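You operate a simulated robot arm through the tools that you are given. There is no shell and no other tool. Be economical: measure what you need, move in short steps, check, and stop when the job is done.

You are at the controls of a simulated two-armed robot. One attempt, no reset.

JOB
Pick up the white bottle with one hand, pass it to the other hand and put it in the black bin. Set down upright: white bottle.

The check looks at the end state, three seconds after you hand in, the way a careful person would. Anything else that was tipped, shoved, dropped, spilled or broken makes it a failure.

ROBOT AND FRAMES
Two 7-joint arms with two-finger parallel grippers on one trunk, on a base that drives. Base frame: it is fixed to the floor where the robot stands at the start and does not move with it; the origin is under the middle of the robot, x ahead of it, y to its left, z up; the surface under the hand at the start is at about z = 720. Readings come in mm, degrees, newtons and seconds.
The left shoulder is at the start at [70, 177, 1095], the right one opposite. With the tool pointing down near the work surface each hand reaches from about 220 to 720 mm from the robot's upright axis, wherever it stands, measured 20 degrees to its own side. Places, roughly: black bin (16x14 cm) [-1840, -2440, 800]. Payload 3.43 kg a hand.
Tool frame (each hand has its own): the origin (TCP) lies between the finger pads and is the grasp point; the fingertips stand 30 mm ahead of it; z points along the fingers, y is the line along which they close. The gripper opens to 94 mm. The fingers are 28 mm wide and 10 mm thick; the gripper's body (50 by 96 mm) begins 55 mm behind the TCP.
Orientation is that of the tool frame in the base frame, as [roll, pitch, yaw] about the fixed x, y, z axes, in that order (R = Rz(yaw) Ry(pitch) Rx(roll)). With the fingers straight down and closing along the base's y, the tool's x points along the base's -x, its y along +y and its z along -z.

CONTROLS
- The arms move only by the tool arm_command. It takes "left_rows", "right_rows" or both (then of equal length, played together; a hand with none holds still); each is one flat list of numbers, 7 for each row, row after row: the shift along the base's x, y, z in units of 50 mm (1.0 is 50 mm), then the turn, a rotation vector about the base's x, y, z in units of 5 degrees (1.0 is 5 degrees), then the gripper command, from -1 (fully open) to 1 (shut), values between in proportion. In form: [tx, ty, tz, rx, ry, rz, jaw, tx, ty, tz, rx, ry, rz, jaw, ...]. A call has 1 to 12 rows; each row shifts and turns the commanded pose from where the row before left it. A call with a number of a shift or a turn outside -1 to 1 is refused whole. A row lasts 0.2 s, in which the tool goes at most 50 mm and 8.6 degrees; a call with a longer step from one row to the next is refused whole, and so is a gripper value outside its range. A pose out of reach is approached as far as the arm can. The call stops where the force on the tool passes 40 N (or 10 N more than at its start, if that is more) or the arm is blocked; 0.2 s more then pass. The fingers move at their own pace (about 153 mm/s each) and stop on an object; they squeeze with about 37 N. The grip force told is the motor's: it shows also when the fingers shut on nothing. Time passes only in rows, and 0.2 s behind the last, so rows that do not move let the fingers close. It gives the time, the measured TCP pose, the force on the tool (base axes), the opening and the grip force at its end, in the units of the frame above (readings bear some noise), with the torque about the TCP (base axes, N m) and any sound that the robot's microphone picked up.
- Cameras (640 x 400 px; columns grow to the right, rows downward): "scene" is now at [130.1, -12.8, 1400.2]; the picture's right is [-0.13, -0.99, 0.00], its down [-0.69, 0.09, -0.72] and it looks along [0.71, -0.09, -0.69] (base axes); focal length 260 px, centre (320, 200). "left" rides on the left gripper at [76, -14, -103] in its tool frame; the picture's right is [0.18, 0.98, 0.00], its down [-0.75, 0.14, -0.64] and it looks along [-0.63, 0.12, 0.77] (tool axes); focal length 243 px, centre (320, 200). "right" rides on the right gripper at [76, 14, -102] in its tool frame; the picture's right is [-0.18, 0.98, 0.00], its down [-0.75, -0.14, -0.64] and it looks along [-0.63, -0.12, 0.77] (tool axes); focal length 243 px, centre (320, 200). There is no depth. A picture from a camera that has moved, and an enlarged one, comes with that camera's place and axes in the base frame and with its lens.
- get_image(camera): a new picture of that camera. The clock stands still meanwhile.
- raise_lower(by): slides the trunk up (or, below 0, down) by that many mm; the arms and the scene camera ride with it, the base frame stays. It gives what a move gives, with no picture.
- roll_base(legs): drives the robot by 1 to 6 legs, each [ahead, turn to the left] in mm and degrees, along the robot's own axes; the way and the turn of a leg run together, so that a leg with both is an arc; at most 1500 mm and 180 degrees a leg. The arms and the cameras ride along, it lands a little off, and it stops where it bumps. It gives what a move gives.
- turn_head(pan, tilt): turns the head with the scene camera to pan (to the left, within 86 degrees either way) and tilt (down, from -29 to 69), counted from straight ahead of the robot. It gives what a move gives.
- close_up(camera, box): a new picture of the part [left, top, right, bottom] of that camera's present view, enlarged. The clock stands still meanwhile.
- close_job(): hands the job in; it is judged then, once.

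Work in short steps. Places have to be worked out from the pictures, the camera data and where the tool is seen: move nearer, look again, correct. Check each grasp and each placing, and mend what went wrong. You have 120 turns and 100 pictures in all, those below and enlarged ones among them. Open the grippers and draw the arms clear of the work before you hand the job in, unless the task says otherwise; then end with one line.

The tools are called after "Call:" as a command line: name --argument value ..., lists and objects as JSON in quotes. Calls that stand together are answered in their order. arm_command: Moves the arms, as the interface text tells. Its arguments: {"type":"object","properties":{"left_rows":{"type":"array","items":{"type":"number"}},"right_rows":{"type":"array","items":{"type":"number"}}},"required":[]} The other tools are called the same way: raise_lower (by) slides the trunk up or down; roll_base (legs) drives the base; turn_head (pan, tilt) turns the head that bears the scene camera; get_image (camera) takes a picture; close_up (camera, box) takes an enlarged picture of a part of a camera's view; close_job () hands the job in.

At the start:

```text
time_s: 0.0
left_tcp_pos: [517.7, 129.3, 992.9]
left_orientation: [-180.0, 0.0, 180.0]
left_contact_force: [-0.3, 0.3, 0.8]
left_ft_torque: [-0.02, 0.02, -0.02]
left_opening: 94.2
left_gripper_force: 0.1
right_tcp_pos: [409.2, -311.0, 954.1]
right_orientation: [180.0, 0.0, -179.9]
right_contact_force: [0.0, 0.6, -0.2]
right_ft_torque: [0.0, 0.03, 0.0]
right_opening: 94.1
right_gripper_force: 0.0
trunk travel left (down, up): [-675.0, 165.0]
robot x, y, heading: [-1.0, -2.3, -0.2]
head pan, tilt: [-7.5, 44.0]
```

scene: 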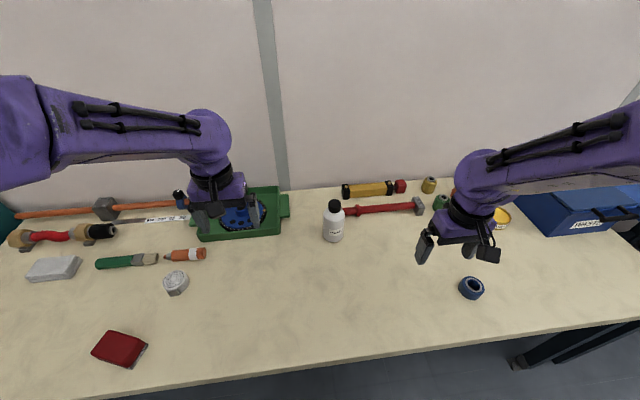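
right: 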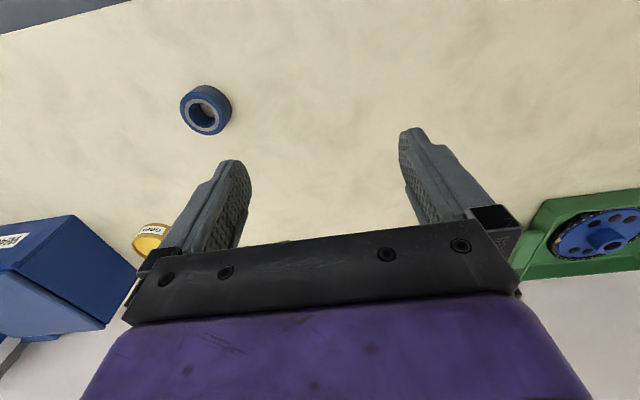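
left: 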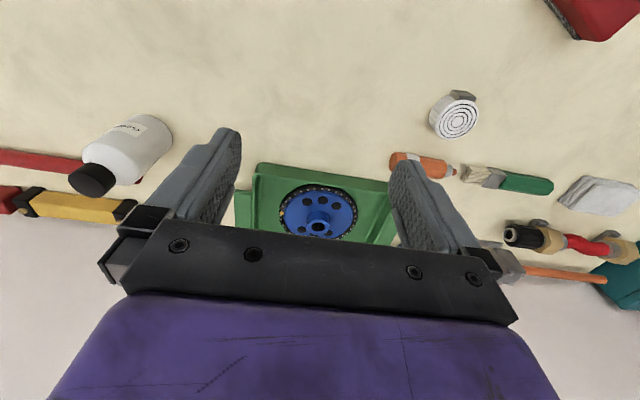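

The bottle stands near (645, -120) on the table. I enlarge it to measure its height, neck and surroundings.

Call:
close_up --camera "scene" --box '[270, 160, 430, 260]'

Call:
close_up --camera "left" --box '[0, 80, 240, 230]'

```text
4.00 times, centred on (350, 210) of scene
camera zoom: at [130.1, -12.8, 1400.2], right [-0.13, -0.99, 0.0], down [-0.69, 0.09, -0.72], along [0.71, -0.09, -0.69], focal length 1041 px, centre (200, 160)
```

zoom: 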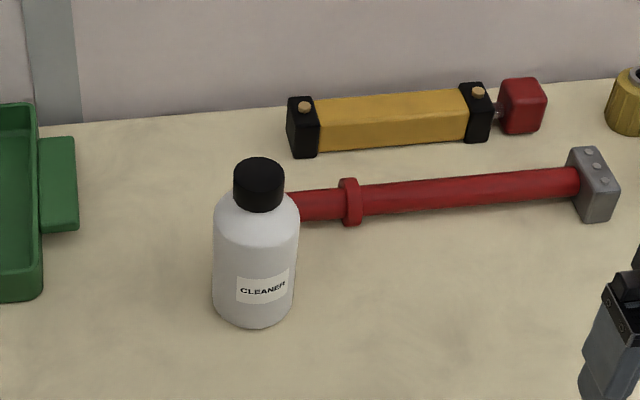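

```text
2.67 times, centred on (120, 155) of left
camera zoom: at [440.3, 116.0, 1096.1], right [-0.18, 0.98, 0.0], down [0.75, 0.14, 0.64], along [0.63, 0.12, -0.77], focal length 647 px, centre (853, 320)
```

zoom: 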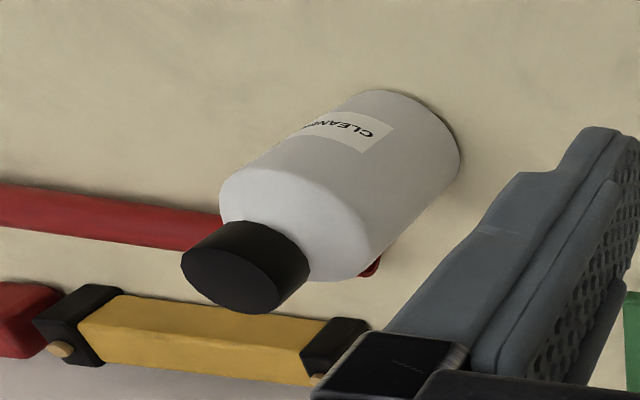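

The bottle measures about 68 mm wide and 147 mm tall, with its axis near (661, -127). I will take it low from the side with the left hand, tool pitched to 30° below horizontal, which leaves the top free for the right hand. First I tip the left tool.

Call:
arm_command --left_rows '[0, -0.2, -0.1, 0, -1, 0, -1, 0, -0.2, -0.1, 0, -1, 0, -1, 0, -0.2, -0.1, 0, -1, 0, -1, 0, -0.2, -0.1, 0, -1, 0, -1, 0, -0.2, -0.1, 0, -1, 0, -1, 0, -0.2, -0.1, 0, -1, 0, -1, 0, -0.2, -0.1, 0, -1, 0, -1, 0, -0.2, -0.1, 0, -1, 0, -1, 0, -0.2, -0.1, 0, -1, 0, -1, 0, -0.2, -0.1, 0, -1, 0, -1, 0, -0.2, -0.1, 0, -1, 0, -1, 0, -0.2, -0.1, 0, -1, 0, -1]'

```text
time_s: 2.6
left_tcp_pos: [525.6, 20.5, 958.1]
left_orientation: [-174.9, 57.9, -173.7]
left_contact_force: [-0.7, 0.9, -0.2]
left_ft_torque: [-0.01, -0.01, -0.03]
left_opening: 94.0
left_gripper_force: 0.0
left hand out of reach, approached as far as the arm can: row 8, 9
right_tcp_pos: [409.8, -311.0, 952.3]
right_orientation: [179.9, 0.1, 179.9]
right_contact_force: [0.5, 0.6, -0.1]
right_ft_torque: [0.0, 0.0, 0.03]
right_opening: 93.8
right_gripper_force: 0.1
trunk travel left (down, up): [-675.0, 165.0]
robot x, y, heading: [1.3, 2.7, 0.1]
head pan, tilt: [-7.5, 44.0]
```

The tilt nearly completed at 58°, with a brief reach limit. I yaw about 30° to the right now, then check.

Call:
arm_command --left_rows '[0, -0.2, -0.2, 0, 0, -1, -1, 0, -0.2, -0.2, 0, 0, -1, -1, 0, -0.2, -0.2, 0, 0, -1, -1, 0, -0.2, -0.2, 0, 0, -1, -1, 0, -0.2, -0.2, 0, 0, -1, -1, 0, -0.2, -0.2, 0, 0, -1, -1, 0, 0, 0, 0, 0, 0, -1]'

Call:
get_image --camera "scene"

Call:
get_image --camera "left"

```text
time_s: 4.2
left_tcp_pos: [516.0, -39.8, 877.6]
left_orientation: [178.7, 56.8, 149.8]
left_contact_force: [0.3, 0.5, -1.1]
left_ft_torque: [0.0, 0.01, 0.03]
left_opening: 94.0
left_gripper_force: 0.2
right_tcp_pos: [408.9, -311.1, 953.3]
right_orientation: [-179.9, 0.0, -179.9]
right_contact_force: [0.6, -0.2, 0.4]
right_ft_torque: [0.05, 0.02, 0.01]
right_opening: 93.6
right_gripper_force: 0.1
trunk travel left (down, up): [-675.0, 165.0]
robot x, y, heading: [-0.1, -2.0, -0.0]
head pan, tilt: [-7.5, 44.0]
```

```text
94 pictures are left
camera scene: at [129.7, -13.3, 1400.3], right [-0.13, -0.99, 0.0], down [-0.69, 0.09, -0.72], along [0.71, -0.09, -0.69], focal length 260 px, centre (320, 200)
```

scene: 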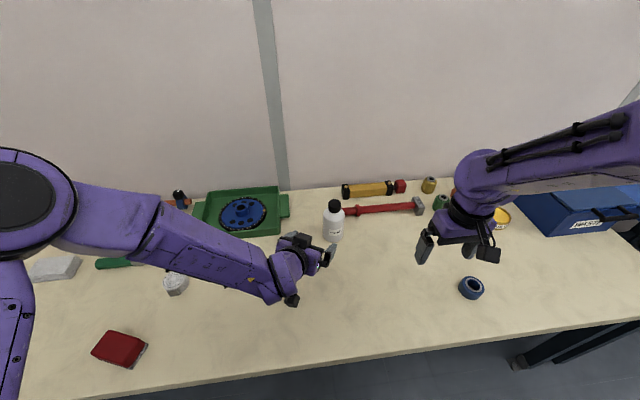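

```text
93 pictures are left
camera left: at [397.2, 10.8, 868.2], right [0.39, 0.91, -0.14], down [-0.05, 0.17, 0.98], along [0.92, -0.38, 0.11], focal length 243 px, centre (320, 200)
```

left: 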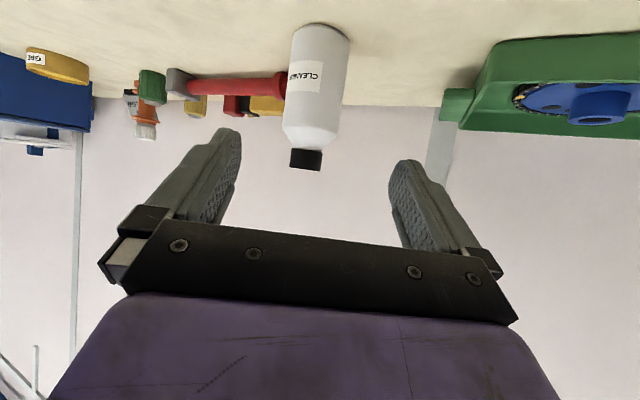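

The tool is in line with the bottle (axis about (662, -125)), and the approach line passes through it. I lower to z≈772 while still about 165 mm short of it.

Call:
arm_command --left_rows '[0, 0, -0.4, 0, 0, 0, -1, 0, 0, -0.4, 0, 0, 0, -1, 0, 0, -0.4, 0, 0, 0, -1, 0, 0, -0.4, 0, 0, 0, -1, 0, 0, -0.5, 0, 0, 0, -1, 0, 0, 0, 0, 0, 0, -1]'

Call:
get_image --camera "left"

Call:
get_image --camera "scene"

```text
time_s: 5.6
left_tcp_pos: [516.2, -39.4, 770.1]
left_orientation: [178.8, 56.8, 149.8]
left_contact_force: [-0.1, -0.3, 0.4]
left_ft_torque: [0.02, -0.01, -0.03]
left_opening: 93.8
left_gripper_force: 0.1
right_tcp_pos: [408.3, -310.9, 953.1]
right_orientation: [-180.0, 0.0, -180.0]
right_contact_force: [0.6, 0.9, -0.5]
right_ft_torque: [0.0, -0.01, 0.02]
right_opening: 94.1
right_gripper_force: 0.1
trunk travel left (down, up): [-675.0, 165.0]
robot x, y, heading: [-0.6, 0.9, -0.1]
head pan, tilt: [-7.5, 44.0]
```

```text
92 pictures are left
camera left: at [397.4, 10.4, 761.8], right [0.39, 0.91, -0.14], down [-0.05, 0.17, 0.98], along [0.92, -0.38, 0.11], focal length 243 px, centre (320, 200)
```

left: 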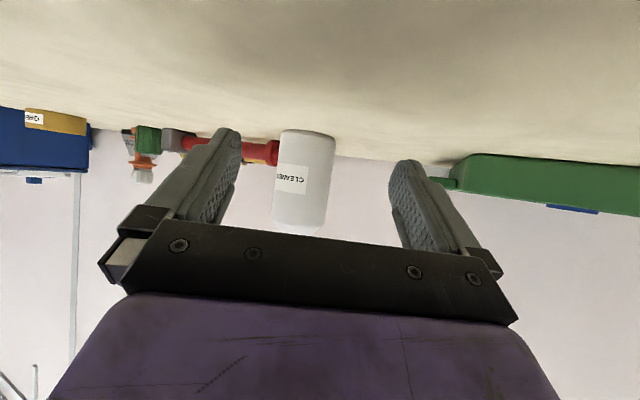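

```text
91 pictures are left
camera scene: at [129.8, -13.1, 1400.3], right [-0.13, -0.99, 0.0], down [-0.69, 0.09, -0.72], along [0.71, -0.09, -0.69], focal length 260 px, centre (320, 200)
```

scene: 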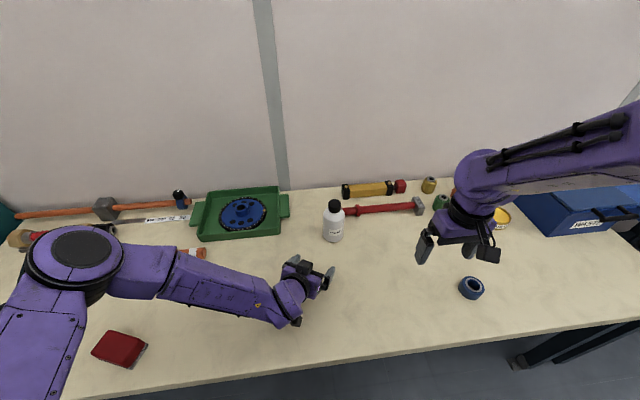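

It is clear and aligned. I advance 110 mm along the approach line, then look again.

Call:
arm_command --left_rows '[0.38, -0.22, 0, 0, 0, 0, -1, 0.38, -0.22, 0, 0, 0, 0, -1, 0.38, -0.22, 0, 0, 0, 0, -1, 0.38, -0.22, 0, 0, 0, 0, -1, 0.38, -0.22, 0, 0, 0, 0, -1, 0, 0, 0, 0, 0, 0, -1]'

Call:
get_image --camera "left"

Call:
get_image --camera "scene"

```text
time_s: 7.0
left_tcp_pos: [611.6, -93.3, 769.4]
left_orientation: [178.8, 56.8, 149.9]
left_contact_force: [0.2, -0.4, 0.2]
left_ft_torque: [-0.01, -0.02, -0.02]
left_opening: 94.0
left_gripper_force: 0.0
right_tcp_pos: [409.9, -309.2, 954.3]
right_orientation: [-180.0, 0.0, 180.0]
right_contact_force: [-0.7, 0.0, -0.8]
right_ft_torque: [0.03, -0.01, -0.01]
right_opening: 93.7
right_gripper_force: 0.1
trunk travel left (down, up): [-675.0, 165.0]
robot x, y, heading: [-2.4, -0.4, 0.2]
head pan, tilt: [-7.5, 44.0]
```

```text
90 pictures are left
camera left: at [493.3, -42.9, 762.4], right [0.39, 0.91, -0.14], down [-0.05, 0.17, 0.98], along [0.92, -0.38, 0.11], focal length 243 px, centre (320, 200)
```

left: 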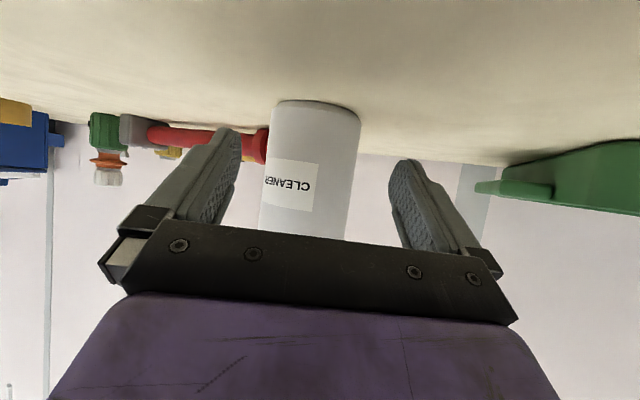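

```text
89 pictures are left
camera scene: at [129.9, -12.5, 1400.3], right [-0.13, -0.99, 0.0], down [-0.69, 0.09, -0.72], along [0.71, -0.09, -0.69], focal length 260 px, centre (320, 200)
```

scene: 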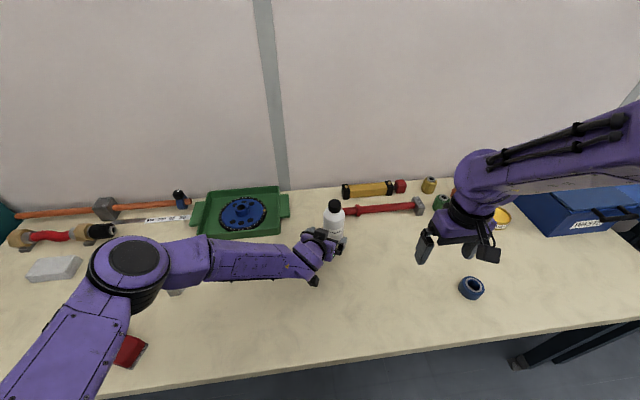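

Still centred, with about 58 mm to the axis. I advance 47 mm, then close the fingers.

Call:
arm_command --left_rows '[0.27, -0.16, 0, 0, 0, 0, -1, 0.27, -0.16, 0, 0, 0, 0, -1, 0.27, -0.16, 0, 0, 0, 0, -1, 0, 0, 0, 0, 0, 0, -1]'

Call:
get_image --camera "left"

```text
time_s: 8.0
left_tcp_pos: [653.3, -117.8, 770.8]
left_orientation: [179.0, 56.8, 149.9]
left_contact_force: [0.6, -0.6, -0.2]
left_ft_torque: [0.02, -0.01, -0.01]
left_opening: 93.9
left_gripper_force: 0.0
right_tcp_pos: [409.0, -310.2, 953.4]
right_orientation: [-180.0, 0.0, 180.0]
right_contact_force: [-0.7, -0.5, -0.3]
right_ft_torque: [0.04, 0.01, 0.04]
right_opening: 94.1
right_gripper_force: 0.1
trunk travel left (down, up): [-675.0, 165.0]
robot x, y, heading: [-0.7, -0.1, -0.1]
head pan, tilt: [-7.5, 44.0]
```

```text
88 pictures are left
camera left: at [534.5, -67.5, 762.7], right [0.39, 0.91, -0.14], down [-0.04, 0.17, 0.98], along [0.92, -0.38, 0.11], focal length 243 px, centre (320, 200)
```

left: 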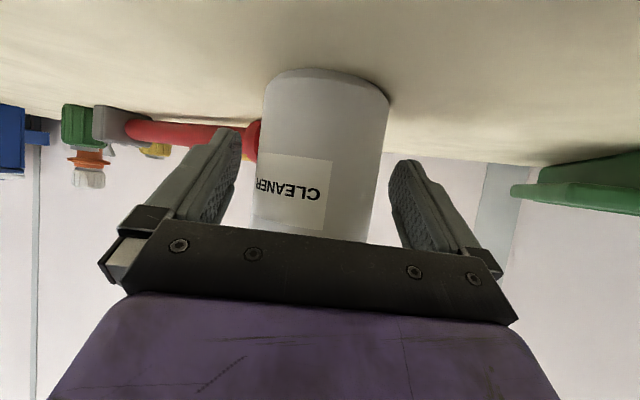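

The bottle sits between the fingers with no contact yet. I close and hold to let the grip settle.

Call:
arm_command --left_rows '[0, 0, 0, 0, 0, 0, -0.5, 0, 0, 0, 0, 0, 0, 0, 0, 0, 0, 0, 0, 0, 1, 0, 0, 0, 0, 0, 0, 1, 0, 0, 0, 0, 0, 0, 1]'

Call:
get_image --camera "left"

```text
time_s: 9.2
left_tcp_pos: [653.1, -117.1, 770.2]
left_orientation: [178.8, 56.8, 149.9]
left_contact_force: [-1.2, 0.3, -0.5]
left_ft_torque: [-0.02, 0.02, 0.01]
left_opening: 68.5
left_gripper_force: 37.1
right_tcp_pos: [408.3, -311.1, 953.6]
right_orientation: [180.0, 0.0, -180.0]
right_contact_force: [0.0, 0.6, 0.4]
right_ft_torque: [0.02, 0.01, 0.02]
right_opening: 94.1
right_gripper_force: 0.1
trunk travel left (down, up): [-675.0, 165.0]
robot x, y, heading: [1.6, 1.1, 0.0]
head pan, tilt: [-7.5, 44.0]
```

```text
87 pictures are left
camera left: at [534.5, -67.8, 762.8], right [0.39, 0.91, -0.14], down [-0.04, 0.17, 0.98], along [0.92, -0.38, 0.11], focal length 243 px, centre (320, 200)
```

left: 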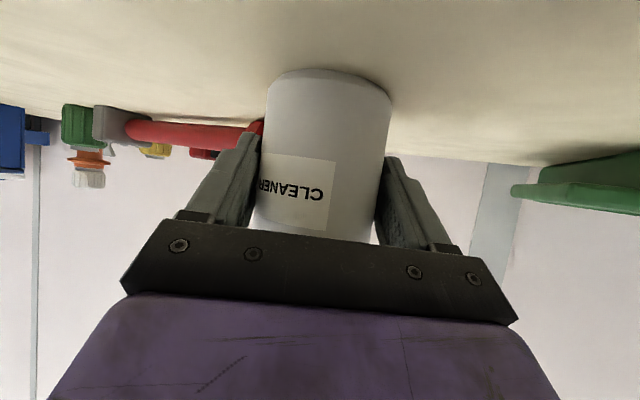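

Firm grip: opening 68.5 mm, 37 N. I lift 120 mm straight up, then draw back 120 mm toward the robot.

Call:
arm_command --left_rows '[0, 0, 0.2, 0, 0, 0, 1, 0, 0, 0.4, 0, 0, 0, 1, 0, 0, 0.4, 0, 0, 0, 1, 0, 0, 0.4, 0, 0, 0, 1, 0, 0, 0.5, 0, 0, 0, 1, 0, 0, 0.5, 0, 0, 0, 1, -0.4, 0, 0, 0, 0, 0, 1, -0.5, 0, 0, 0, 0, 0, 1, -0.5, 0, 0, 0, 0, 0, 1, -0.5, 0, 0, 0, 0, 0, 1, -0.5, 0, 0, 0, 0, 0, 1, 0, 0, 0, 0, 0, 0, 1]'

Call:
get_image --camera "scene"

Call:
get_image --camera "left"

```text
time_s: 11.8
left_tcp_pos: [532.6, -118.6, 891.3]
left_orientation: [178.8, 56.7, 150.0]
left_contact_force: [0.1, -0.5, -3.6]
left_ft_torque: [-0.01, 0.01, -0.01]
left_opening: 68.8
left_gripper_force: 37.3
right_tcp_pos: [410.0, -310.3, 952.9]
right_orientation: [-180.0, 0.0, 180.0]
right_contact_force: [0.4, -0.8, -0.5]
right_ft_torque: [0.01, 0.01, 0.0]
right_opening: 93.9
right_gripper_force: 0.1
trunk travel left (down, up): [-675.0, 165.0]
robot x, y, heading: [-2.6, 0.2, -0.1]
head pan, tilt: [-7.5, 44.0]
```

```text
86 pictures are left
camera scene: at [131.1, -13.0, 1400.1], right [-0.13, -0.99, 0.0], down [-0.69, 0.09, -0.72], along [0.71, -0.09, -0.69], focal length 260 px, centre (320, 200)
```

scene: 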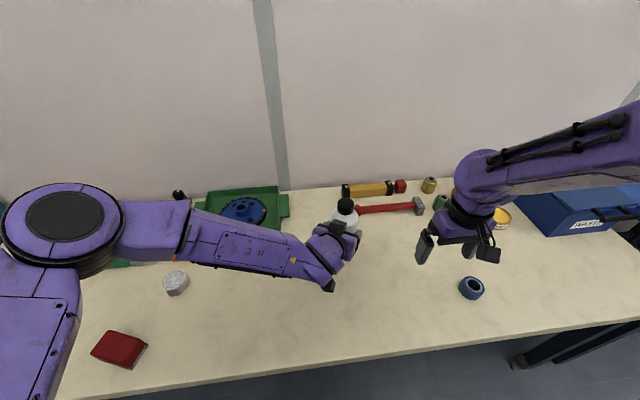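

```text
85 pictures are left
camera left: at [413.2, -68.6, 883.7], right [0.39, 0.91, -0.14], down [-0.04, 0.17, 0.98], along [0.92, -0.38, 0.11], focal length 243 px, centre (320, 200)
```

left: 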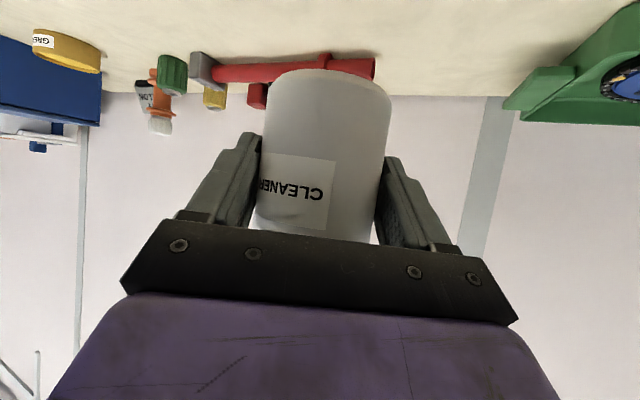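

The bottle hangs cleanly in the left hand: axis about (541, -123), top about 988. I raise the right hand, bring it over the bottle and yaw it −30° so its fingers line up with the left's closing direction.

Call:
arm_command --right_rows '[0, 0, 0.9, 0, 0, 0, -1, 0, 0, 0.9, 0, 0, 0, -1, 0, 0, 0.8, 0, 0, 0, -1, 0.37, 0.5, 0, 0, 0, -1, -1, 0.37, 0.5, 0, 0, 0, -1, -1, 0.37, 0.5, 0, 0, 0, -1, -1, 0.37, 0.5, 0, 0, 0, -1, -1, 0.37, 0.5, 0, 0, 0, -1, -1, 0.37, 0.5, 0, 0, 0, -1, -1, 0, 0, 0, 0, 0, 0, -1]'

Call:
get_image --camera "scene"

Call:
get_image --camera "right"

```text
time_s: 14.0
left_tcp_pos: [530.8, -118.6, 892.1]
left_orientation: [178.8, 56.8, 149.8]
left_contact_force: [-0.8, -0.1, -3.6]
left_ft_torque: [0.05, 0.04, 0.0]
left_opening: 68.6
left_gripper_force: 36.8
right_tcp_pos: [530.0, -164.9, 1080.5]
right_orientation: [-179.9, -0.1, 149.9]
right_contact_force: [-0.3, 0.3, 1.1]
right_ft_torque: [0.0, -0.01, 0.01]
right_opening: 94.1
right_gripper_force: 0.1
right hand out of reach, approached as far as the arm can: row 3
trunk travel left (down, up): [-675.0, 165.0]
robot x, y, heading: [-0.6, -1.1, 0.1]
head pan, tilt: [-7.5, 44.0]
```

```text
84 pictures are left
camera scene: at [129.9, -13.3, 1400.2], right [-0.13, -0.99, 0.0], down [-0.69, 0.09, -0.72], along [0.71, -0.09, -0.69], focal length 260 px, centre (320, 200)
```

scene: 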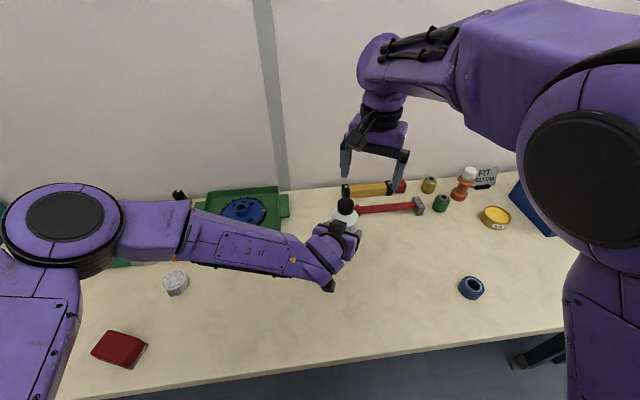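

```text
83 pictures are left
camera right: at [472.0, -114.3, 1184.2], right [0.65, 0.76, 0.0], down [0.58, -0.5, 0.64], along [0.49, -0.42, -0.77], focal length 243 px, centre (320, 200)
```

right: 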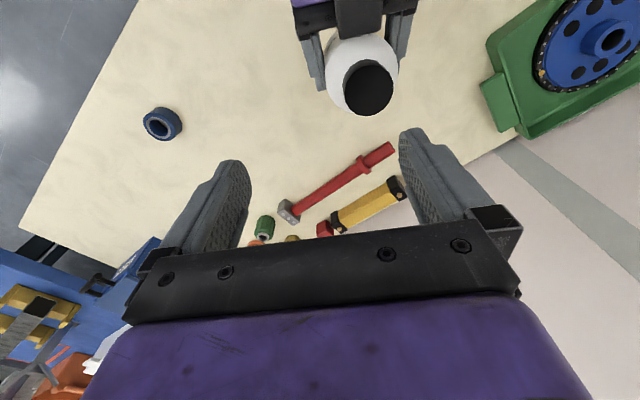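

The right camera puts the cap at about (537, -122). I shift the right hand over it and check before descending.

Call:
arm_command --right_rows '[0.08, 0.43, 0, 0, 0, 0, -1, 0.08, 0.43, 0, 0, 0, 0, -1, 0, 0, -0.4, 0, 0, 0, -1, 0, 0, -0.4, 0, 0, 0, -1, 0, 0, 0, 0, 0, 0, -1]'

Call:
get_image --camera "right"

Call:
close_up --camera "scene" --box '[260, 100, 460, 300]'

```text
time_s: 15.2
left_tcp_pos: [531.7, -119.5, 891.5]
left_orientation: [178.8, 56.9, 149.9]
left_contact_force: [-0.3, 0.2, -4.1]
left_ft_torque: [0.0, 0.03, 0.03]
left_opening: 68.6
left_gripper_force: 37.4
right_tcp_pos: [538.7, -125.2, 1040.6]
right_orientation: [-180.0, 0.1, 150.0]
right_contact_force: [1.1, -0.7, -0.1]
right_ft_torque: [-0.03, -0.02, 0.01]
right_opening: 93.9
right_gripper_force: 0.0
trunk travel left (down, up): [-675.0, 165.0]
robot x, y, heading: [-0.6, 3.7, -0.2]
head pan, tilt: [-7.5, 44.0]
```

```text
82 pictures are left
camera right: at [481.0, -72.6, 1144.3], right [0.65, 0.76, 0.0], down [0.58, -0.5, 0.64], along [0.49, -0.42, -0.77], focal length 243 px, centre (320, 200)
```

right: 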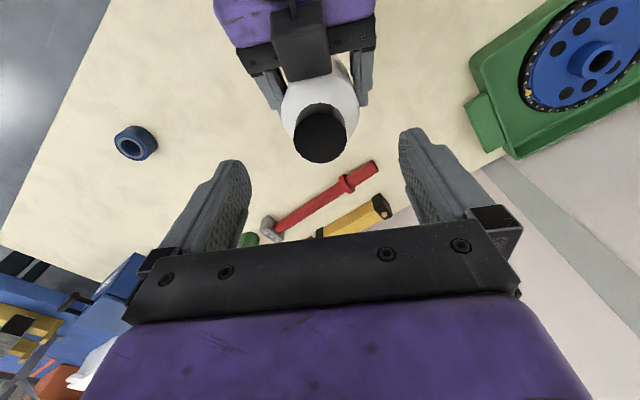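

```text
2.00 times, centred on (360, 200) of scene
camera zoom: at [130.3, -12.8, 1400.2], right [-0.13, -0.99, 0.0], down [-0.69, 0.09, -0.72], along [0.71, -0.09, -0.69], focal length 521 px, centre (240, 200)
```

zoom: 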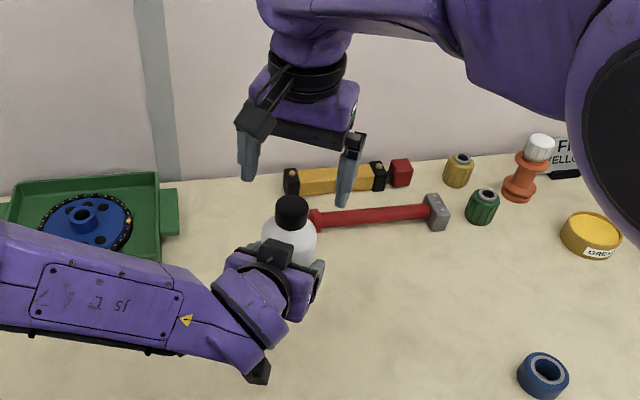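

Cap measures about (535, -119), so I nudge the right hand by (-3, +5). It clears the block on the left gripper, whose top is about z 957, so I descend to z≈951 in small steps.

Call:
arm_command --right_rows '[-0.06, 0.1, -0.1, 0, 0, 0, -1, 0, 0, -0.3, 0, 0, 0, -1, 0, 0, -0.3, 0, 0, 0, -1, 0, 0, -0.3, 0, 0, 0, -1, 0, 0, 0, 0, 0, 0, -1]'

Call:
get_image --camera "right"

Call:
close_up --camera "scene" --box '[260, 120, 420, 280]'

```text
time_s: 16.4
left_tcp_pos: [531.8, -118.9, 892.0]
left_orientation: [178.8, 56.8, 149.8]
left_contact_force: [0.2, -0.1, -3.3]
left_ft_torque: [0.06, 0.02, 0.0]
left_opening: 68.6
left_gripper_force: 36.9
right_tcp_pos: [535.5, -120.6, 990.7]
right_orientation: [180.0, 0.0, 150.0]
right_contact_force: [0.1, -0.1, 0.3]
right_ft_torque: [0.0, -0.01, 0.02]
right_opening: 93.9
right_gripper_force: 0.1
trunk travel left (down, up): [-675.0, 165.0]
robot x, y, heading: [-3.8, 3.5, -0.5]
head pan, tilt: [-7.5, 44.0]
```

```text
80 pictures are left
camera right: at [477.8, -67.9, 1093.9], right [0.65, 0.76, 0.0], down [0.58, -0.5, 0.64], along [0.49, -0.42, -0.77], focal length 243 px, centre (320, 200)
```

right: 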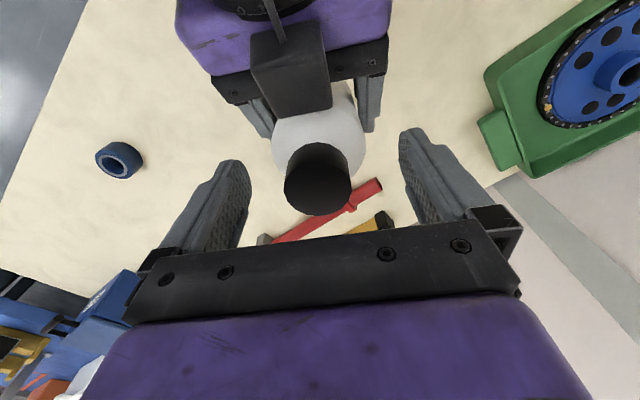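

```text
2.50 times, centred on (340, 200) of scene
camera zoom: at [130.5, -12.9, 1400.2], right [-0.13, -0.99, 0.0], down [-0.69, 0.09, -0.72], along [0.71, -0.09, -0.69], focal length 651 px, centre (270, 200)
```

zoom: 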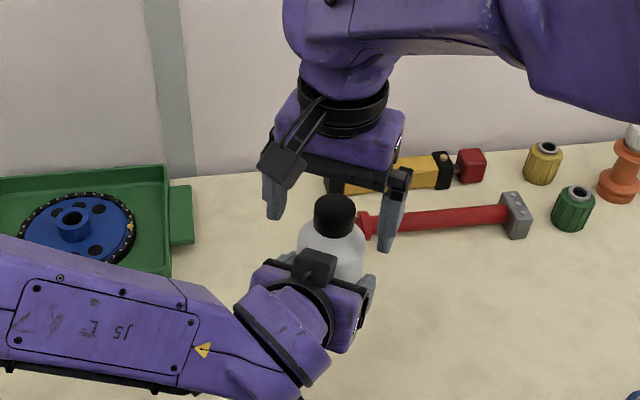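

Well centred. I descend the last 40 mm to straddle the upper body.

Call:
arm_command --right_rows '[-0.02, 0.04, -0.2, 0, 0, 0, -1, 0, 0, -0.2, 0, 0, 0, -1, 0, 0, -0.2, 0, 0, 0, -1, 0, 0, -0.2, 0, 0, 0, -1, 0, 0, 0, 0, 0, 0, -1]'

Call:
get_image --camera "right"

Call:
close_up --camera "scene" --box '[260, 120, 420, 280]'

```text
time_s: 17.6
left_tcp_pos: [531.9, -118.9, 892.3]
left_orientation: [178.8, 56.8, 149.9]
left_contact_force: [0.7, -1.0, -3.0]
left_ft_torque: [0.0, 0.0, -0.02]
left_opening: 68.5
left_gripper_force: 36.8
right_tcp_pos: [534.0, -116.0, 949.1]
right_orientation: [180.0, 0.0, 150.0]
right_contact_force: [0.5, -0.3, 0.5]
right_ft_torque: [0.02, -0.02, 0.01]
right_opening: 94.2
right_gripper_force: 0.1
trunk travel left (down, up): [-675.0, 165.0]
robot x, y, heading: [0.9, -1.5, 0.2]
head pan, tilt: [-7.5, 44.0]
```

```text
78 pictures are left
camera right: at [476.0, -65.0, 1053.5], right [0.65, 0.76, 0.0], down [0.58, -0.5, 0.64], along [0.49, -0.42, -0.77], focal length 243 px, centre (320, 200)
```

right: 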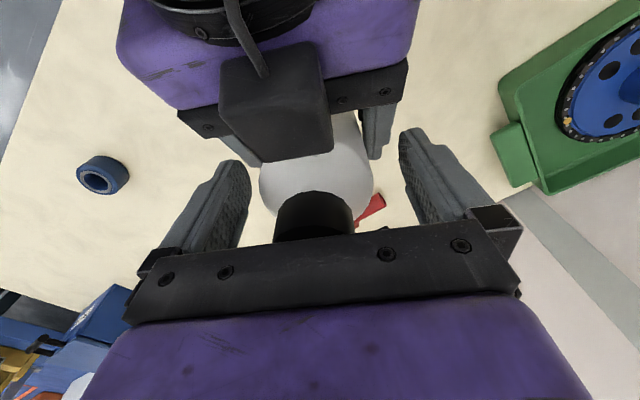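

```text
2.50 times, centred on (340, 200) of scene
camera zoom: at [130.5, -12.9, 1400.2], right [-0.13, -0.99, 0.0], down [-0.69, 0.09, -0.72], along [0.71, -0.09, -0.69], focal length 651 px, centre (270, 200)
```

zoom: 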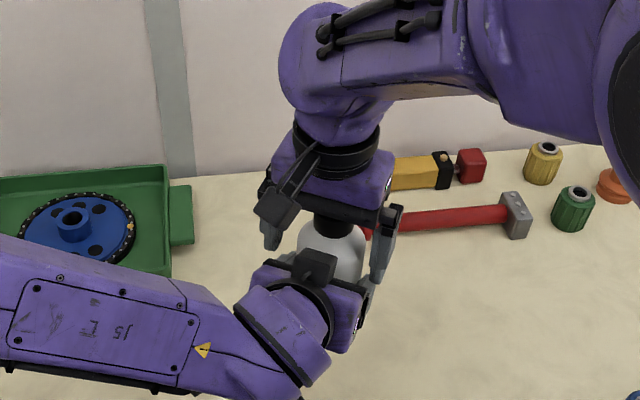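

No contact and the fingers straddle the shoulder. I close the right hand while the left keeps holding.

Call:
arm_command --left_rows '[0, 0, 0, 0, 0, 0, 1, 0, 0, 0, 0, 0, 0, 1, 0, 0, 0, 0, 0, 0, 1, 0, 0, 0, 0, 0, 0, 1, 0, 0, 0, 0, 0, 0, 1]' --right_rows '[0, 0, 0, 0, 0, 0, -0.4, 0, 0, 0, 0, 0, 0, 0.2, 0, 0, 0, 0, 0, 0, 0.6, 0, 0, 0, 0, 0, 0, 1, 0, 0, 0, 0, 0, 0, 1]'

Call:
get_image --camera "right"

```text
time_s: 18.8
left_tcp_pos: [533.1, -117.0, 891.7]
left_orientation: [178.7, 56.8, 150.0]
left_contact_force: [7.4, 28.3, -1.5]
left_ft_torque: [-0.79, 0.33, 0.36]
left_opening: 68.8
left_gripper_force: 37.1
right_tcp_pos: [534.3, -118.9, 949.6]
right_orientation: [-179.7, 0.0, 150.0]
right_contact_force: [-6.3, -28.1, 1.1]
right_ft_torque: [-0.82, 0.1, -0.35]
right_opening: 64.3
right_gripper_force: 36.8
trunk travel left (down, up): [-675.0, 165.0]
robot x, y, heading: [2.7, -0.2, 0.3]
head pan, tilt: [-7.5, 44.0]
```

```text
76 pictures are left
camera right: at [476.1, -66.1, 1053.1], right [0.65, 0.76, 0.0], down [0.58, -0.5, 0.64], along [0.49, -0.42, -0.77], focal length 243 px, centre (320, 200)
```

right: 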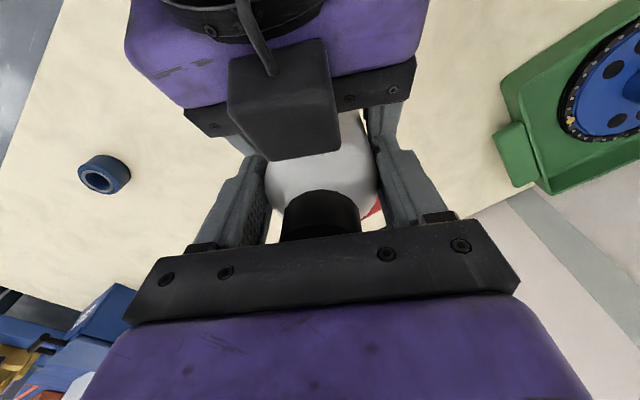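

Both hands hold it, with a 28 N side pull between them because the right sits slightly to +y. I ease the right hand 3 mm toward −y to relieve that.

Call:
arm_command --left_rows '[0, 0, 0, 0, 0, 0, 1, 0, 0, 0, 0, 0, 0, 1]' --right_rows '[-0.02, -0.06, 0, 0, 0, 0, 1, 0, 0, 0, 0, 0, 0, 1]'

```text
time_s: 19.4
left_tcp_pos: [531.1, -118.8, 892.7]
left_orientation: [178.9, 56.9, 149.9]
left_contact_force: [13.8, 16.2, -5.4]
left_ft_torque: [-0.28, 0.45, 0.27]
left_opening: 68.5
left_gripper_force: 36.8
right_tcp_pos: [534.4, -118.6, 949.6]
right_orientation: [-180.0, -0.1, 150.1]
right_contact_force: [-13.5, -16.6, 1.9]
right_ft_torque: [-0.66, 0.36, -0.26]
right_opening: 64.4
right_gripper_force: 37.3
trunk travel left (down, up): [-675.0, 165.0]
robot x, y, heading: [0.3, 1.7, 0.0]
head pan, tilt: [-7.5, 44.0]
```

The pull is halved. I make one more small ease.

Call:
arm_command --left_rows '[0, 0, 0, 0, 0, 0, 1, 0, 0, 0, 0, 0, 0, 1]' --right_rows '[-0.03, -0.04, 0, 0, 0, 0, 1, 0, 0, 0, 0, 0, 0, 1]'

```text
time_s: 20.0
left_tcp_pos: [530.6, -120.2, 892.3]
left_orientation: [179.1, 56.8, 149.8]
left_contact_force: [9.1, 1.6, -4.3]
left_ft_torque: [0.06, 0.12, 0.01]
left_opening: 68.3
left_gripper_force: 36.7
right_tcp_pos: [531.9, -121.2, 950.4]
right_orientation: [179.8, -0.2, 150.1]
right_contact_force: [-8.6, -1.7, 0.7]
right_ft_torque: [-0.17, 0.41, -0.03]
right_opening: 64.1
right_gripper_force: 36.5
trunk travel left (down, up): [-675.0, 165.0]
robot x, y, heading: [0.6, 2.3, -0.0]
head pan, tilt: [-7.5, 44.0]
```

Forces are nearly balanced. I open the left hand now, with the right holding.

Call:
arm_command --left_rows '[0, 0, 0, 0, 0, 0, 0, 0, 0, 0, 0, 0, 0, -1, 0, 0, 0, 0, 0, 0, -1, 0, 0, 0, 0, 0, 0, -1]' --right_rows '[0, 0, 0, 0, 0, 0, 1, 0, 0, 0, 0, 0, 0, 1, 0, 0, 0, 0, 0, 0, 1, 0, 0, 0, 0, 0, 0, 1]'

Call:
get_image --camera "left"

```text
time_s: 21.0
left_tcp_pos: [532.1, -118.9, 890.8]
left_orientation: [179.0, 56.8, 149.9]
left_contact_force: [0.1, -0.1, -0.3]
left_ft_torque: [0.02, -0.02, 0.01]
left_opening: 94.0
left_gripper_force: 0.1
right_tcp_pos: [531.9, -122.1, 949.1]
right_orientation: [-180.0, 0.0, 150.0]
right_contact_force: [-0.3, -0.5, 0.4]
right_ft_torque: [0.0, -0.01, 0.01]
right_opening: 64.3
right_gripper_force: 37.0
trunk travel left (down, up): [-675.0, 165.0]
robot x, y, heading: [0.0, 0.5, 0.1]
head pan, tilt: [-7.5, 44.0]
```

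```text
75 pictures are left
camera left: at [413.0, -68.6, 883.7], right [0.39, 0.91, -0.14], down [-0.04, 0.17, 0.98], along [0.92, -0.38, 0.11], focal length 243 px, centre (320, 200)
```

left: 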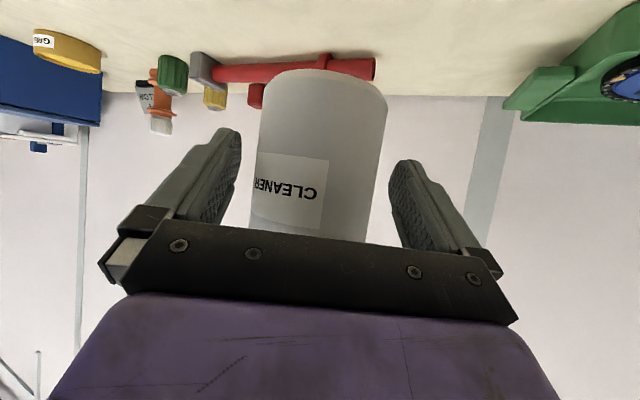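

The bottle stays put in the right hand. I withdraw the left hand straight back along its approach line.

Call:
arm_command --left_rows '[-0.17, 0.1, 0, 0, 0, 0, -1, -0.34, 0.2, 0, 0, 0, 0, -1, -0.34, 0.2, 0, 0, 0, 0, -1, -0.34, 0.2, 0, 0, 0, 0, -1, -0.34, 0.2, 0, 0, 0, 0, -1, -0.34, 0.2, 0, 0, 0, 0, -1, -0.34, 0.2, 0, 0, 0, 0, -1]'

Call:
get_image --camera "scene"

Call:
get_image --camera "left"

```text
time_s: 22.6
left_tcp_pos: [421.8, -53.4, 891.6]
left_orientation: [179.0, 56.9, 149.8]
left_contact_force: [-0.4, 0.4, -0.1]
left_ft_torque: [-0.04, 0.0, 0.03]
left_opening: 94.1
left_gripper_force: 0.0
right_tcp_pos: [531.7, -121.5, 950.4]
right_orientation: [-180.0, -0.1, 150.0]
right_contact_force: [-0.2, -0.4, -0.7]
right_ft_torque: [0.02, 0.0, -0.01]
right_opening: 64.5
right_gripper_force: 37.1
trunk travel left (down, up): [-675.0, 165.0]
robot x, y, heading: [1.2, -1.4, 0.1]
head pan, tilt: [-7.5, 44.0]
```

```text
74 pictures are left
camera scene: at [130.2, -12.3, 1400.2], right [-0.13, -0.99, 0.0], down [-0.69, 0.09, -0.72], along [0.71, -0.09, -0.69], focal length 260 px, centre (320, 200)
```

scene: 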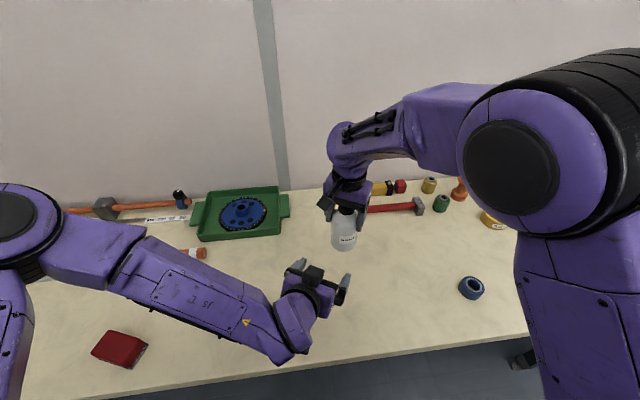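

```text
73 pictures are left
camera left: at [302.8, -2.0, 883.3], right [0.39, 0.91, -0.14], down [-0.04, 0.17, 0.98], along [0.92, -0.38, 0.11], focal length 243 px, centre (320, 200)
```

left: 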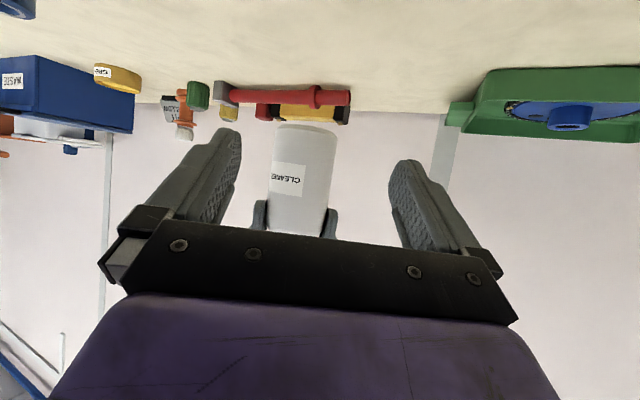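

Handover complete: the right hand holds it at 37 N. I bring the left hand in and up to free the space, then look toward the right for the bin and any obstacles.

Call:
arm_command --left_rows '[-0.2, 0.5, 0.6, 0, 0, 1, -1, -0.2, 0.5, 0.6, 0, 0, 1, -1, 0, 0.6, 0.6, 0, 0, 1, -1, 0, 0.6, 0, 0, 0, 1, -1, 0, 0.6, 0, 0, 0, 1, -1, 0, 0.6, 0, 0, 0, 1, -1]'

Call:
turn_head --pan -86 --tilt 20

Call:
get_image --camera "scene"

```text
time_s: 24.0
left_tcp_pos: [429.4, 94.5, 979.2]
left_orientation: [178.8, 56.7, -180.0]
left_contact_force: [0.7, 0.6, -0.2]
left_ft_torque: [0.01, 0.04, -0.03]
left_opening: 94.2
left_gripper_force: 0.0
left hand out of reach, approached as far as the arm can: row 4, 5, 6
right_tcp_pos: [532.2, -121.0, 949.6]
right_orientation: [180.0, 0.0, 149.9]
right_contact_force: [0.7, -0.4, -0.2]
right_ft_torque: [-0.02, 0.03, -0.02]
right_opening: 64.1
right_gripper_force: 37.1
trunk travel left (down, up): [-675.0, 165.0]
robot x, y, heading: [-0.8, 2.3, -0.1]
head pan, tilt: [-7.5, 44.0]
```

```text
time_s: 25.5
left_tcp_pos: [429.4, 94.1, 979.7]
left_orientation: [178.8, 56.7, 179.8]
left_contact_force: [-0.2, -0.1, -0.5]
left_ft_torque: [0.01, 0.01, -0.02]
left_opening: 94.1
left_gripper_force: 0.1
right_tcp_pos: [532.3, -122.4, 948.9]
right_orientation: [180.0, -0.1, 150.0]
right_contact_force: [-0.7, 0.0, 0.3]
right_ft_torque: [0.02, 0.03, 0.02]
right_opening: 64.0
right_gripper_force: 36.5
trunk travel left (down, up): [-675.0, 165.0]
robot x, y, heading: [0.8, 4.0, 0.0]
head pan, tilt: [-85.9, 20.0]
```

```text
72 pictures are left
camera scene: at [55.9, -94.9, 1437.4], right [-1.0, -0.07, 0.0], down [-0.03, 0.34, -0.94], along [0.07, -0.94, -0.34], focal length 260 px, centre (320, 200)
```

scene: 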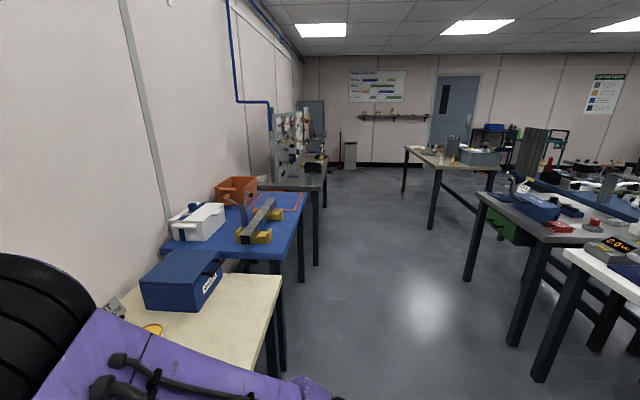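

The predicted bin direction is around pixel (554, 184). I enlarge that region.

Call:
close_up --camera "scene" --box '[400, 110, 640, 260]'

```text
2.67 times, centred on (520, 185) of scene
camera zoom: at [55.9, -94.9, 1437.4], right [-1.0, -0.07, 0.0], down [-0.03, 0.34, -0.94], along [0.07, -0.94, -0.34], focal length 694 px, centre (-213, 240)
```

zoom: 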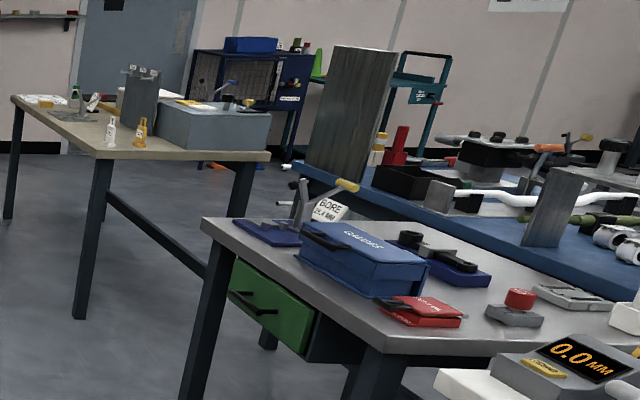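

The black bin is on the blue table (top about z 800), with a tall board beyond it. I can reach it from the open pocket past the end of the grey table, facing −x from about (-1240, -2590). I raise the trunk for clearance, back off a little and turn partway right to see what is behind.

Call:
raise_lower --by 120

Call:
roll_base --legs '[[-250, 0]]'

Call:
get_image --camera "scene"

```text
time_s: 27.0
left_tcp_pos: [430.8, 93.2, 1100.0]
left_orientation: [178.8, 56.6, 180.0]
left_contact_force: [-0.4, -0.6, -0.5]
left_ft_torque: [0.02, 0.0, 0.01]
left_opening: 94.0
left_gripper_force: 0.1
right_tcp_pos: [532.5, -122.3, 1069.5]
right_orientation: [180.0, 0.1, 150.0]
right_contact_force: [0.6, 0.1, -3.4]
right_ft_torque: [-0.02, 0.04, 0.03]
right_opening: 64.0
right_gripper_force: 37.1
trunk travel left (down, up): [-795.0, 45.0]
robot x, y, heading: [2.3, -0.9, 0.0]
head pan, tilt: [-85.9, 20.0]
```

```text
time_s: 28.8
left_tcp_pos: [183.6, 94.4, 1100.0]
left_orientation: [178.8, 56.7, 179.8]
left_contact_force: [-0.3, 0.5, -0.6]
left_ft_torque: [-0.02, 0.03, 0.04]
left_opening: 93.7
left_gripper_force: 0.1
right_tcp_pos: [287.0, -123.1, 1069.9]
right_orientation: [-179.9, -0.1, 149.8]
right_contact_force: [-0.9, -0.3, -3.8]
right_ft_torque: [0.02, 0.03, -0.02]
right_opening: 64.1
right_gripper_force: 37.0
trunk travel left (down, up): [-795.0, 45.0]
robot x, y, heading: [-245.0, -1.0, -0.1]
head pan, tilt: [-85.9, 20.0]
```

```text
70 pictures are left
camera scene: at [-188.9, -94.9, 1557.3], right [-1.0, -0.07, 0.0], down [-0.03, 0.34, -0.94], along [0.07, -0.94, -0.34], focal length 260 px, centre (320, 200)
```

scene: 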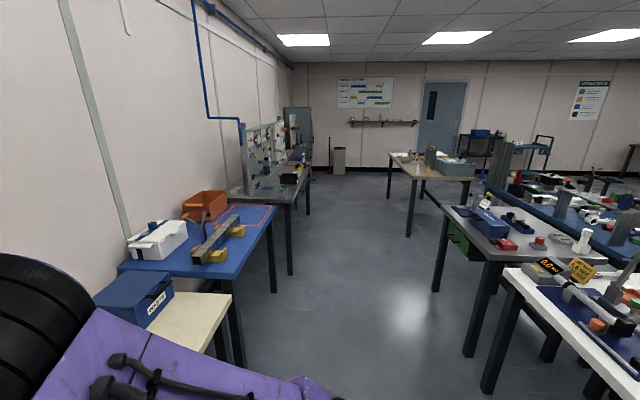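

The aisle ahead is clear. I back another 140 mm to its middle and turn 90° right.

Call:
roll_base --legs '[[-140, 0], [0, -90]]'

Call:
turn_head --pan -35 --tilt 25

Call:
get_image --camera "scene"

```text
time_s: 34.0
left_tcp_pos: [-297.3, -429.7, 1100.5]
left_orientation: [178.7, 56.8, 89.1]
left_contact_force: [0.6, -0.3, -0.1]
left_ft_torque: [-0.03, 0.01, -0.03]
left_opening: 94.1
left_gripper_force: 0.0
right_tcp_pos: [-514.9, -530.0, 1070.7]
right_orientation: [180.0, 0.0, 59.3]
right_contact_force: [-0.5, 0.3, -4.4]
right_ft_torque: [0.02, -0.02, -0.02]
right_opening: 64.3
right_gripper_force: 37.1
trunk travel left (down, up): [-795.0, 45.0]
robot x, y, heading: [-383.3, 1.3, -91.0]
head pan, tilt: [-85.9, 20.0]
```

```text
time_s: 35.2
left_tcp_pos: [-297.3, -429.5, 1101.1]
left_orientation: [178.8, 56.8, 89.1]
left_contact_force: [0.2, -1.2, -0.2]
left_ft_torque: [-0.04, 0.0, 0.01]
left_opening: 94.0
left_gripper_force: 0.1
right_tcp_pos: [-514.4, -531.4, 1070.9]
right_orientation: [-180.0, -0.1, 59.1]
right_contact_force: [-0.2, 0.1, -4.1]
right_ft_torque: [0.02, -0.01, 0.03]
right_opening: 63.8
right_gripper_force: 37.0
trunk travel left (down, up): [-795.0, 45.0]
robot x, y, heading: [-383.5, 2.0, -91.0]
head pan, tilt: [-35.0, 25.0]
```

```text
69 pictures are left
camera scene: at [-441.1, -127.2, 1549.3], right [-0.81, 0.59, 0.0], down [0.25, 0.34, -0.91], along [-0.53, -0.73, -0.42], focal length 260 px, centre (320, 200)
```

scene: 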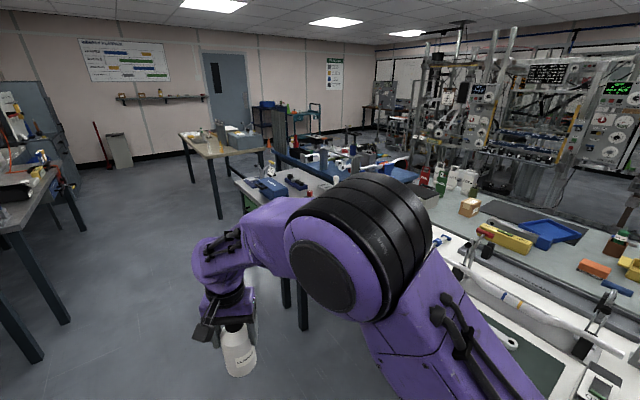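

The way along the aisle is clear. I drive 1300 mm with a 1° correction and re-check.

Call:
roll_base --legs '[[0, 1], [1300, 0]]'

Call:
get_image --camera "scene"

```text
time_s: 42.0
left_tcp_pos: [-277.4, -1722.5, 1100.6]
left_orientation: [178.8, 56.8, 90.5]
left_contact_force: [0.5, 0.3, -0.1]
left_ft_torque: [0.01, 0.01, -0.01]
left_opening: 93.8
left_gripper_force: 0.1
right_tcp_pos: [-493.2, -1826.7, 1070.2]
right_orientation: [-180.0, 0.0, 60.6]
right_contact_force: [0.1, -0.6, -3.2]
right_ft_torque: [0.01, -0.04, 0.0]
right_opening: 64.0
right_gripper_force: 37.4
trunk travel left (down, up): [-795.0, 45.0]
robot x, y, heading: [-373.6, -1293.6, -89.3]
head pan, tilt: [-35.0, 25.0]
```

```text
68 pictures are left
camera scene: at [-429.1, -1422.2, 1549.3], right [-0.83, 0.56, 0.0], down [0.24, 0.35, -0.91], along [-0.51, -0.75, -0.42], focal length 260 px, centre (320, 200)
```

scene: 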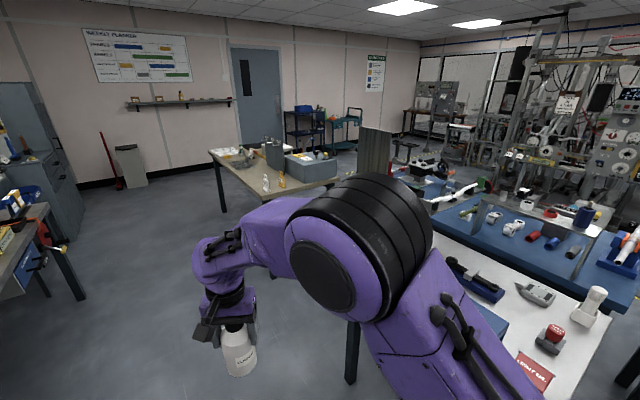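

The beige table's near edge is at y≈-3020 and the grey table ends near y≈-2100, so I aim for y≈-2560. I drive there and turn right toward the pocket.

Call:
roll_base --legs '[[1265, 0]]'

Call:
turn_head --pan -80 --tilt 25

Call:
get_image --camera "scene"

```text
time_s: 48.5
left_tcp_pos: [-257.5, -3013.4, 1100.8]
left_orientation: [178.8, 56.8, 90.8]
left_contact_force: [0.2, 0.5, -0.4]
left_ft_torque: [0.0, -0.02, -0.01]
left_opening: 94.0
left_gripper_force: 0.0
right_tcp_pos: [-470.6, -3119.1, 1068.6]
right_orientation: [-179.9, 0.0, 60.9]
right_contact_force: [0.3, 0.7, -2.9]
right_ft_torque: [0.03, 0.0, -0.01]
right_opening: 63.7
right_gripper_force: 37.2
trunk travel left (down, up): [-795.0, 45.0]
robot x, y, heading: [-356.9, -2585.7, -88.9]
head pan, tilt: [-35.0, 25.0]
```

```text
time_s: 49.6
left_tcp_pos: [-256.7, -3014.2, 1099.8]
left_orientation: [178.8, 56.8, 90.8]
left_contact_force: [-0.1, -0.3, 0.2]
left_ft_torque: [0.02, 0.01, 0.0]
left_opening: 94.2
left_gripper_force: 0.0
right_tcp_pos: [-470.5, -3120.6, 1069.4]
right_orientation: [-179.9, 0.0, 61.0]
right_contact_force: [-0.5, 0.1, -3.3]
right_ft_torque: [0.04, -0.04, -0.01]
right_opening: 64.0
right_gripper_force: 36.5
trunk travel left (down, up): [-795.0, 45.0]
robot x, y, heading: [-355.7, -2586.3, -89.0]
head pan, tilt: [-80.0, 25.0]
```

```text
67 pictures are left
camera scene: at [-449.6, -2656.2, 1549.3], right [-0.19, 0.98, 0.0], down [0.41, 0.08, -0.91], along [-0.89, -0.17, -0.42], focal length 260 px, centre (320, 200)
```

scene: 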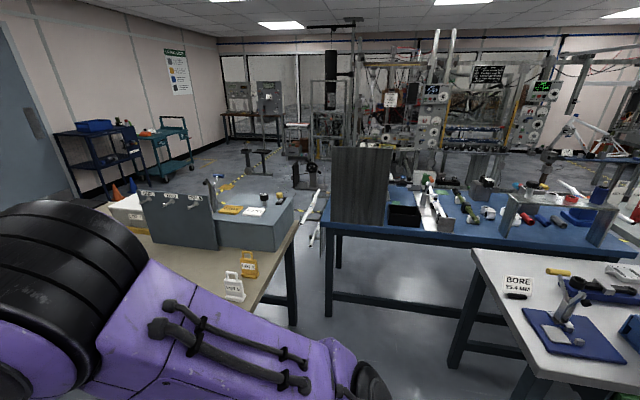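

The bin is at pixel (403, 215), just right of a tall board. I enlarge it.

Call:
close_up --camera "scene" --box '[320, 140, 480, 240]'

```text
4.00 times, centred on (400, 190) of scene
camera zoom: at [-449.6, -2656.2, 1549.3], right [-0.19, 0.98, 0.0], down [0.41, 0.08, -0.91], along [-0.89, -0.17, -0.42], focal length 1041 px, centre (0, 240)
```

zoom: 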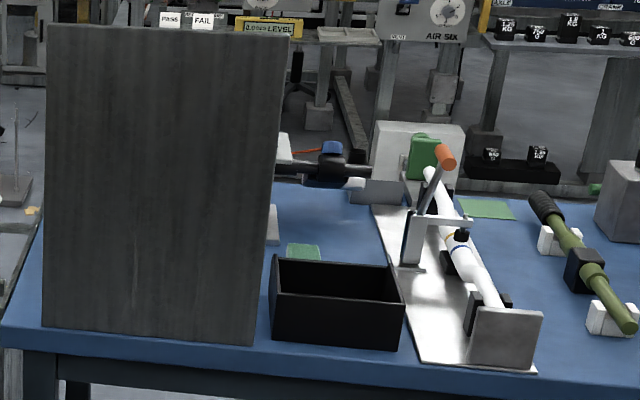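

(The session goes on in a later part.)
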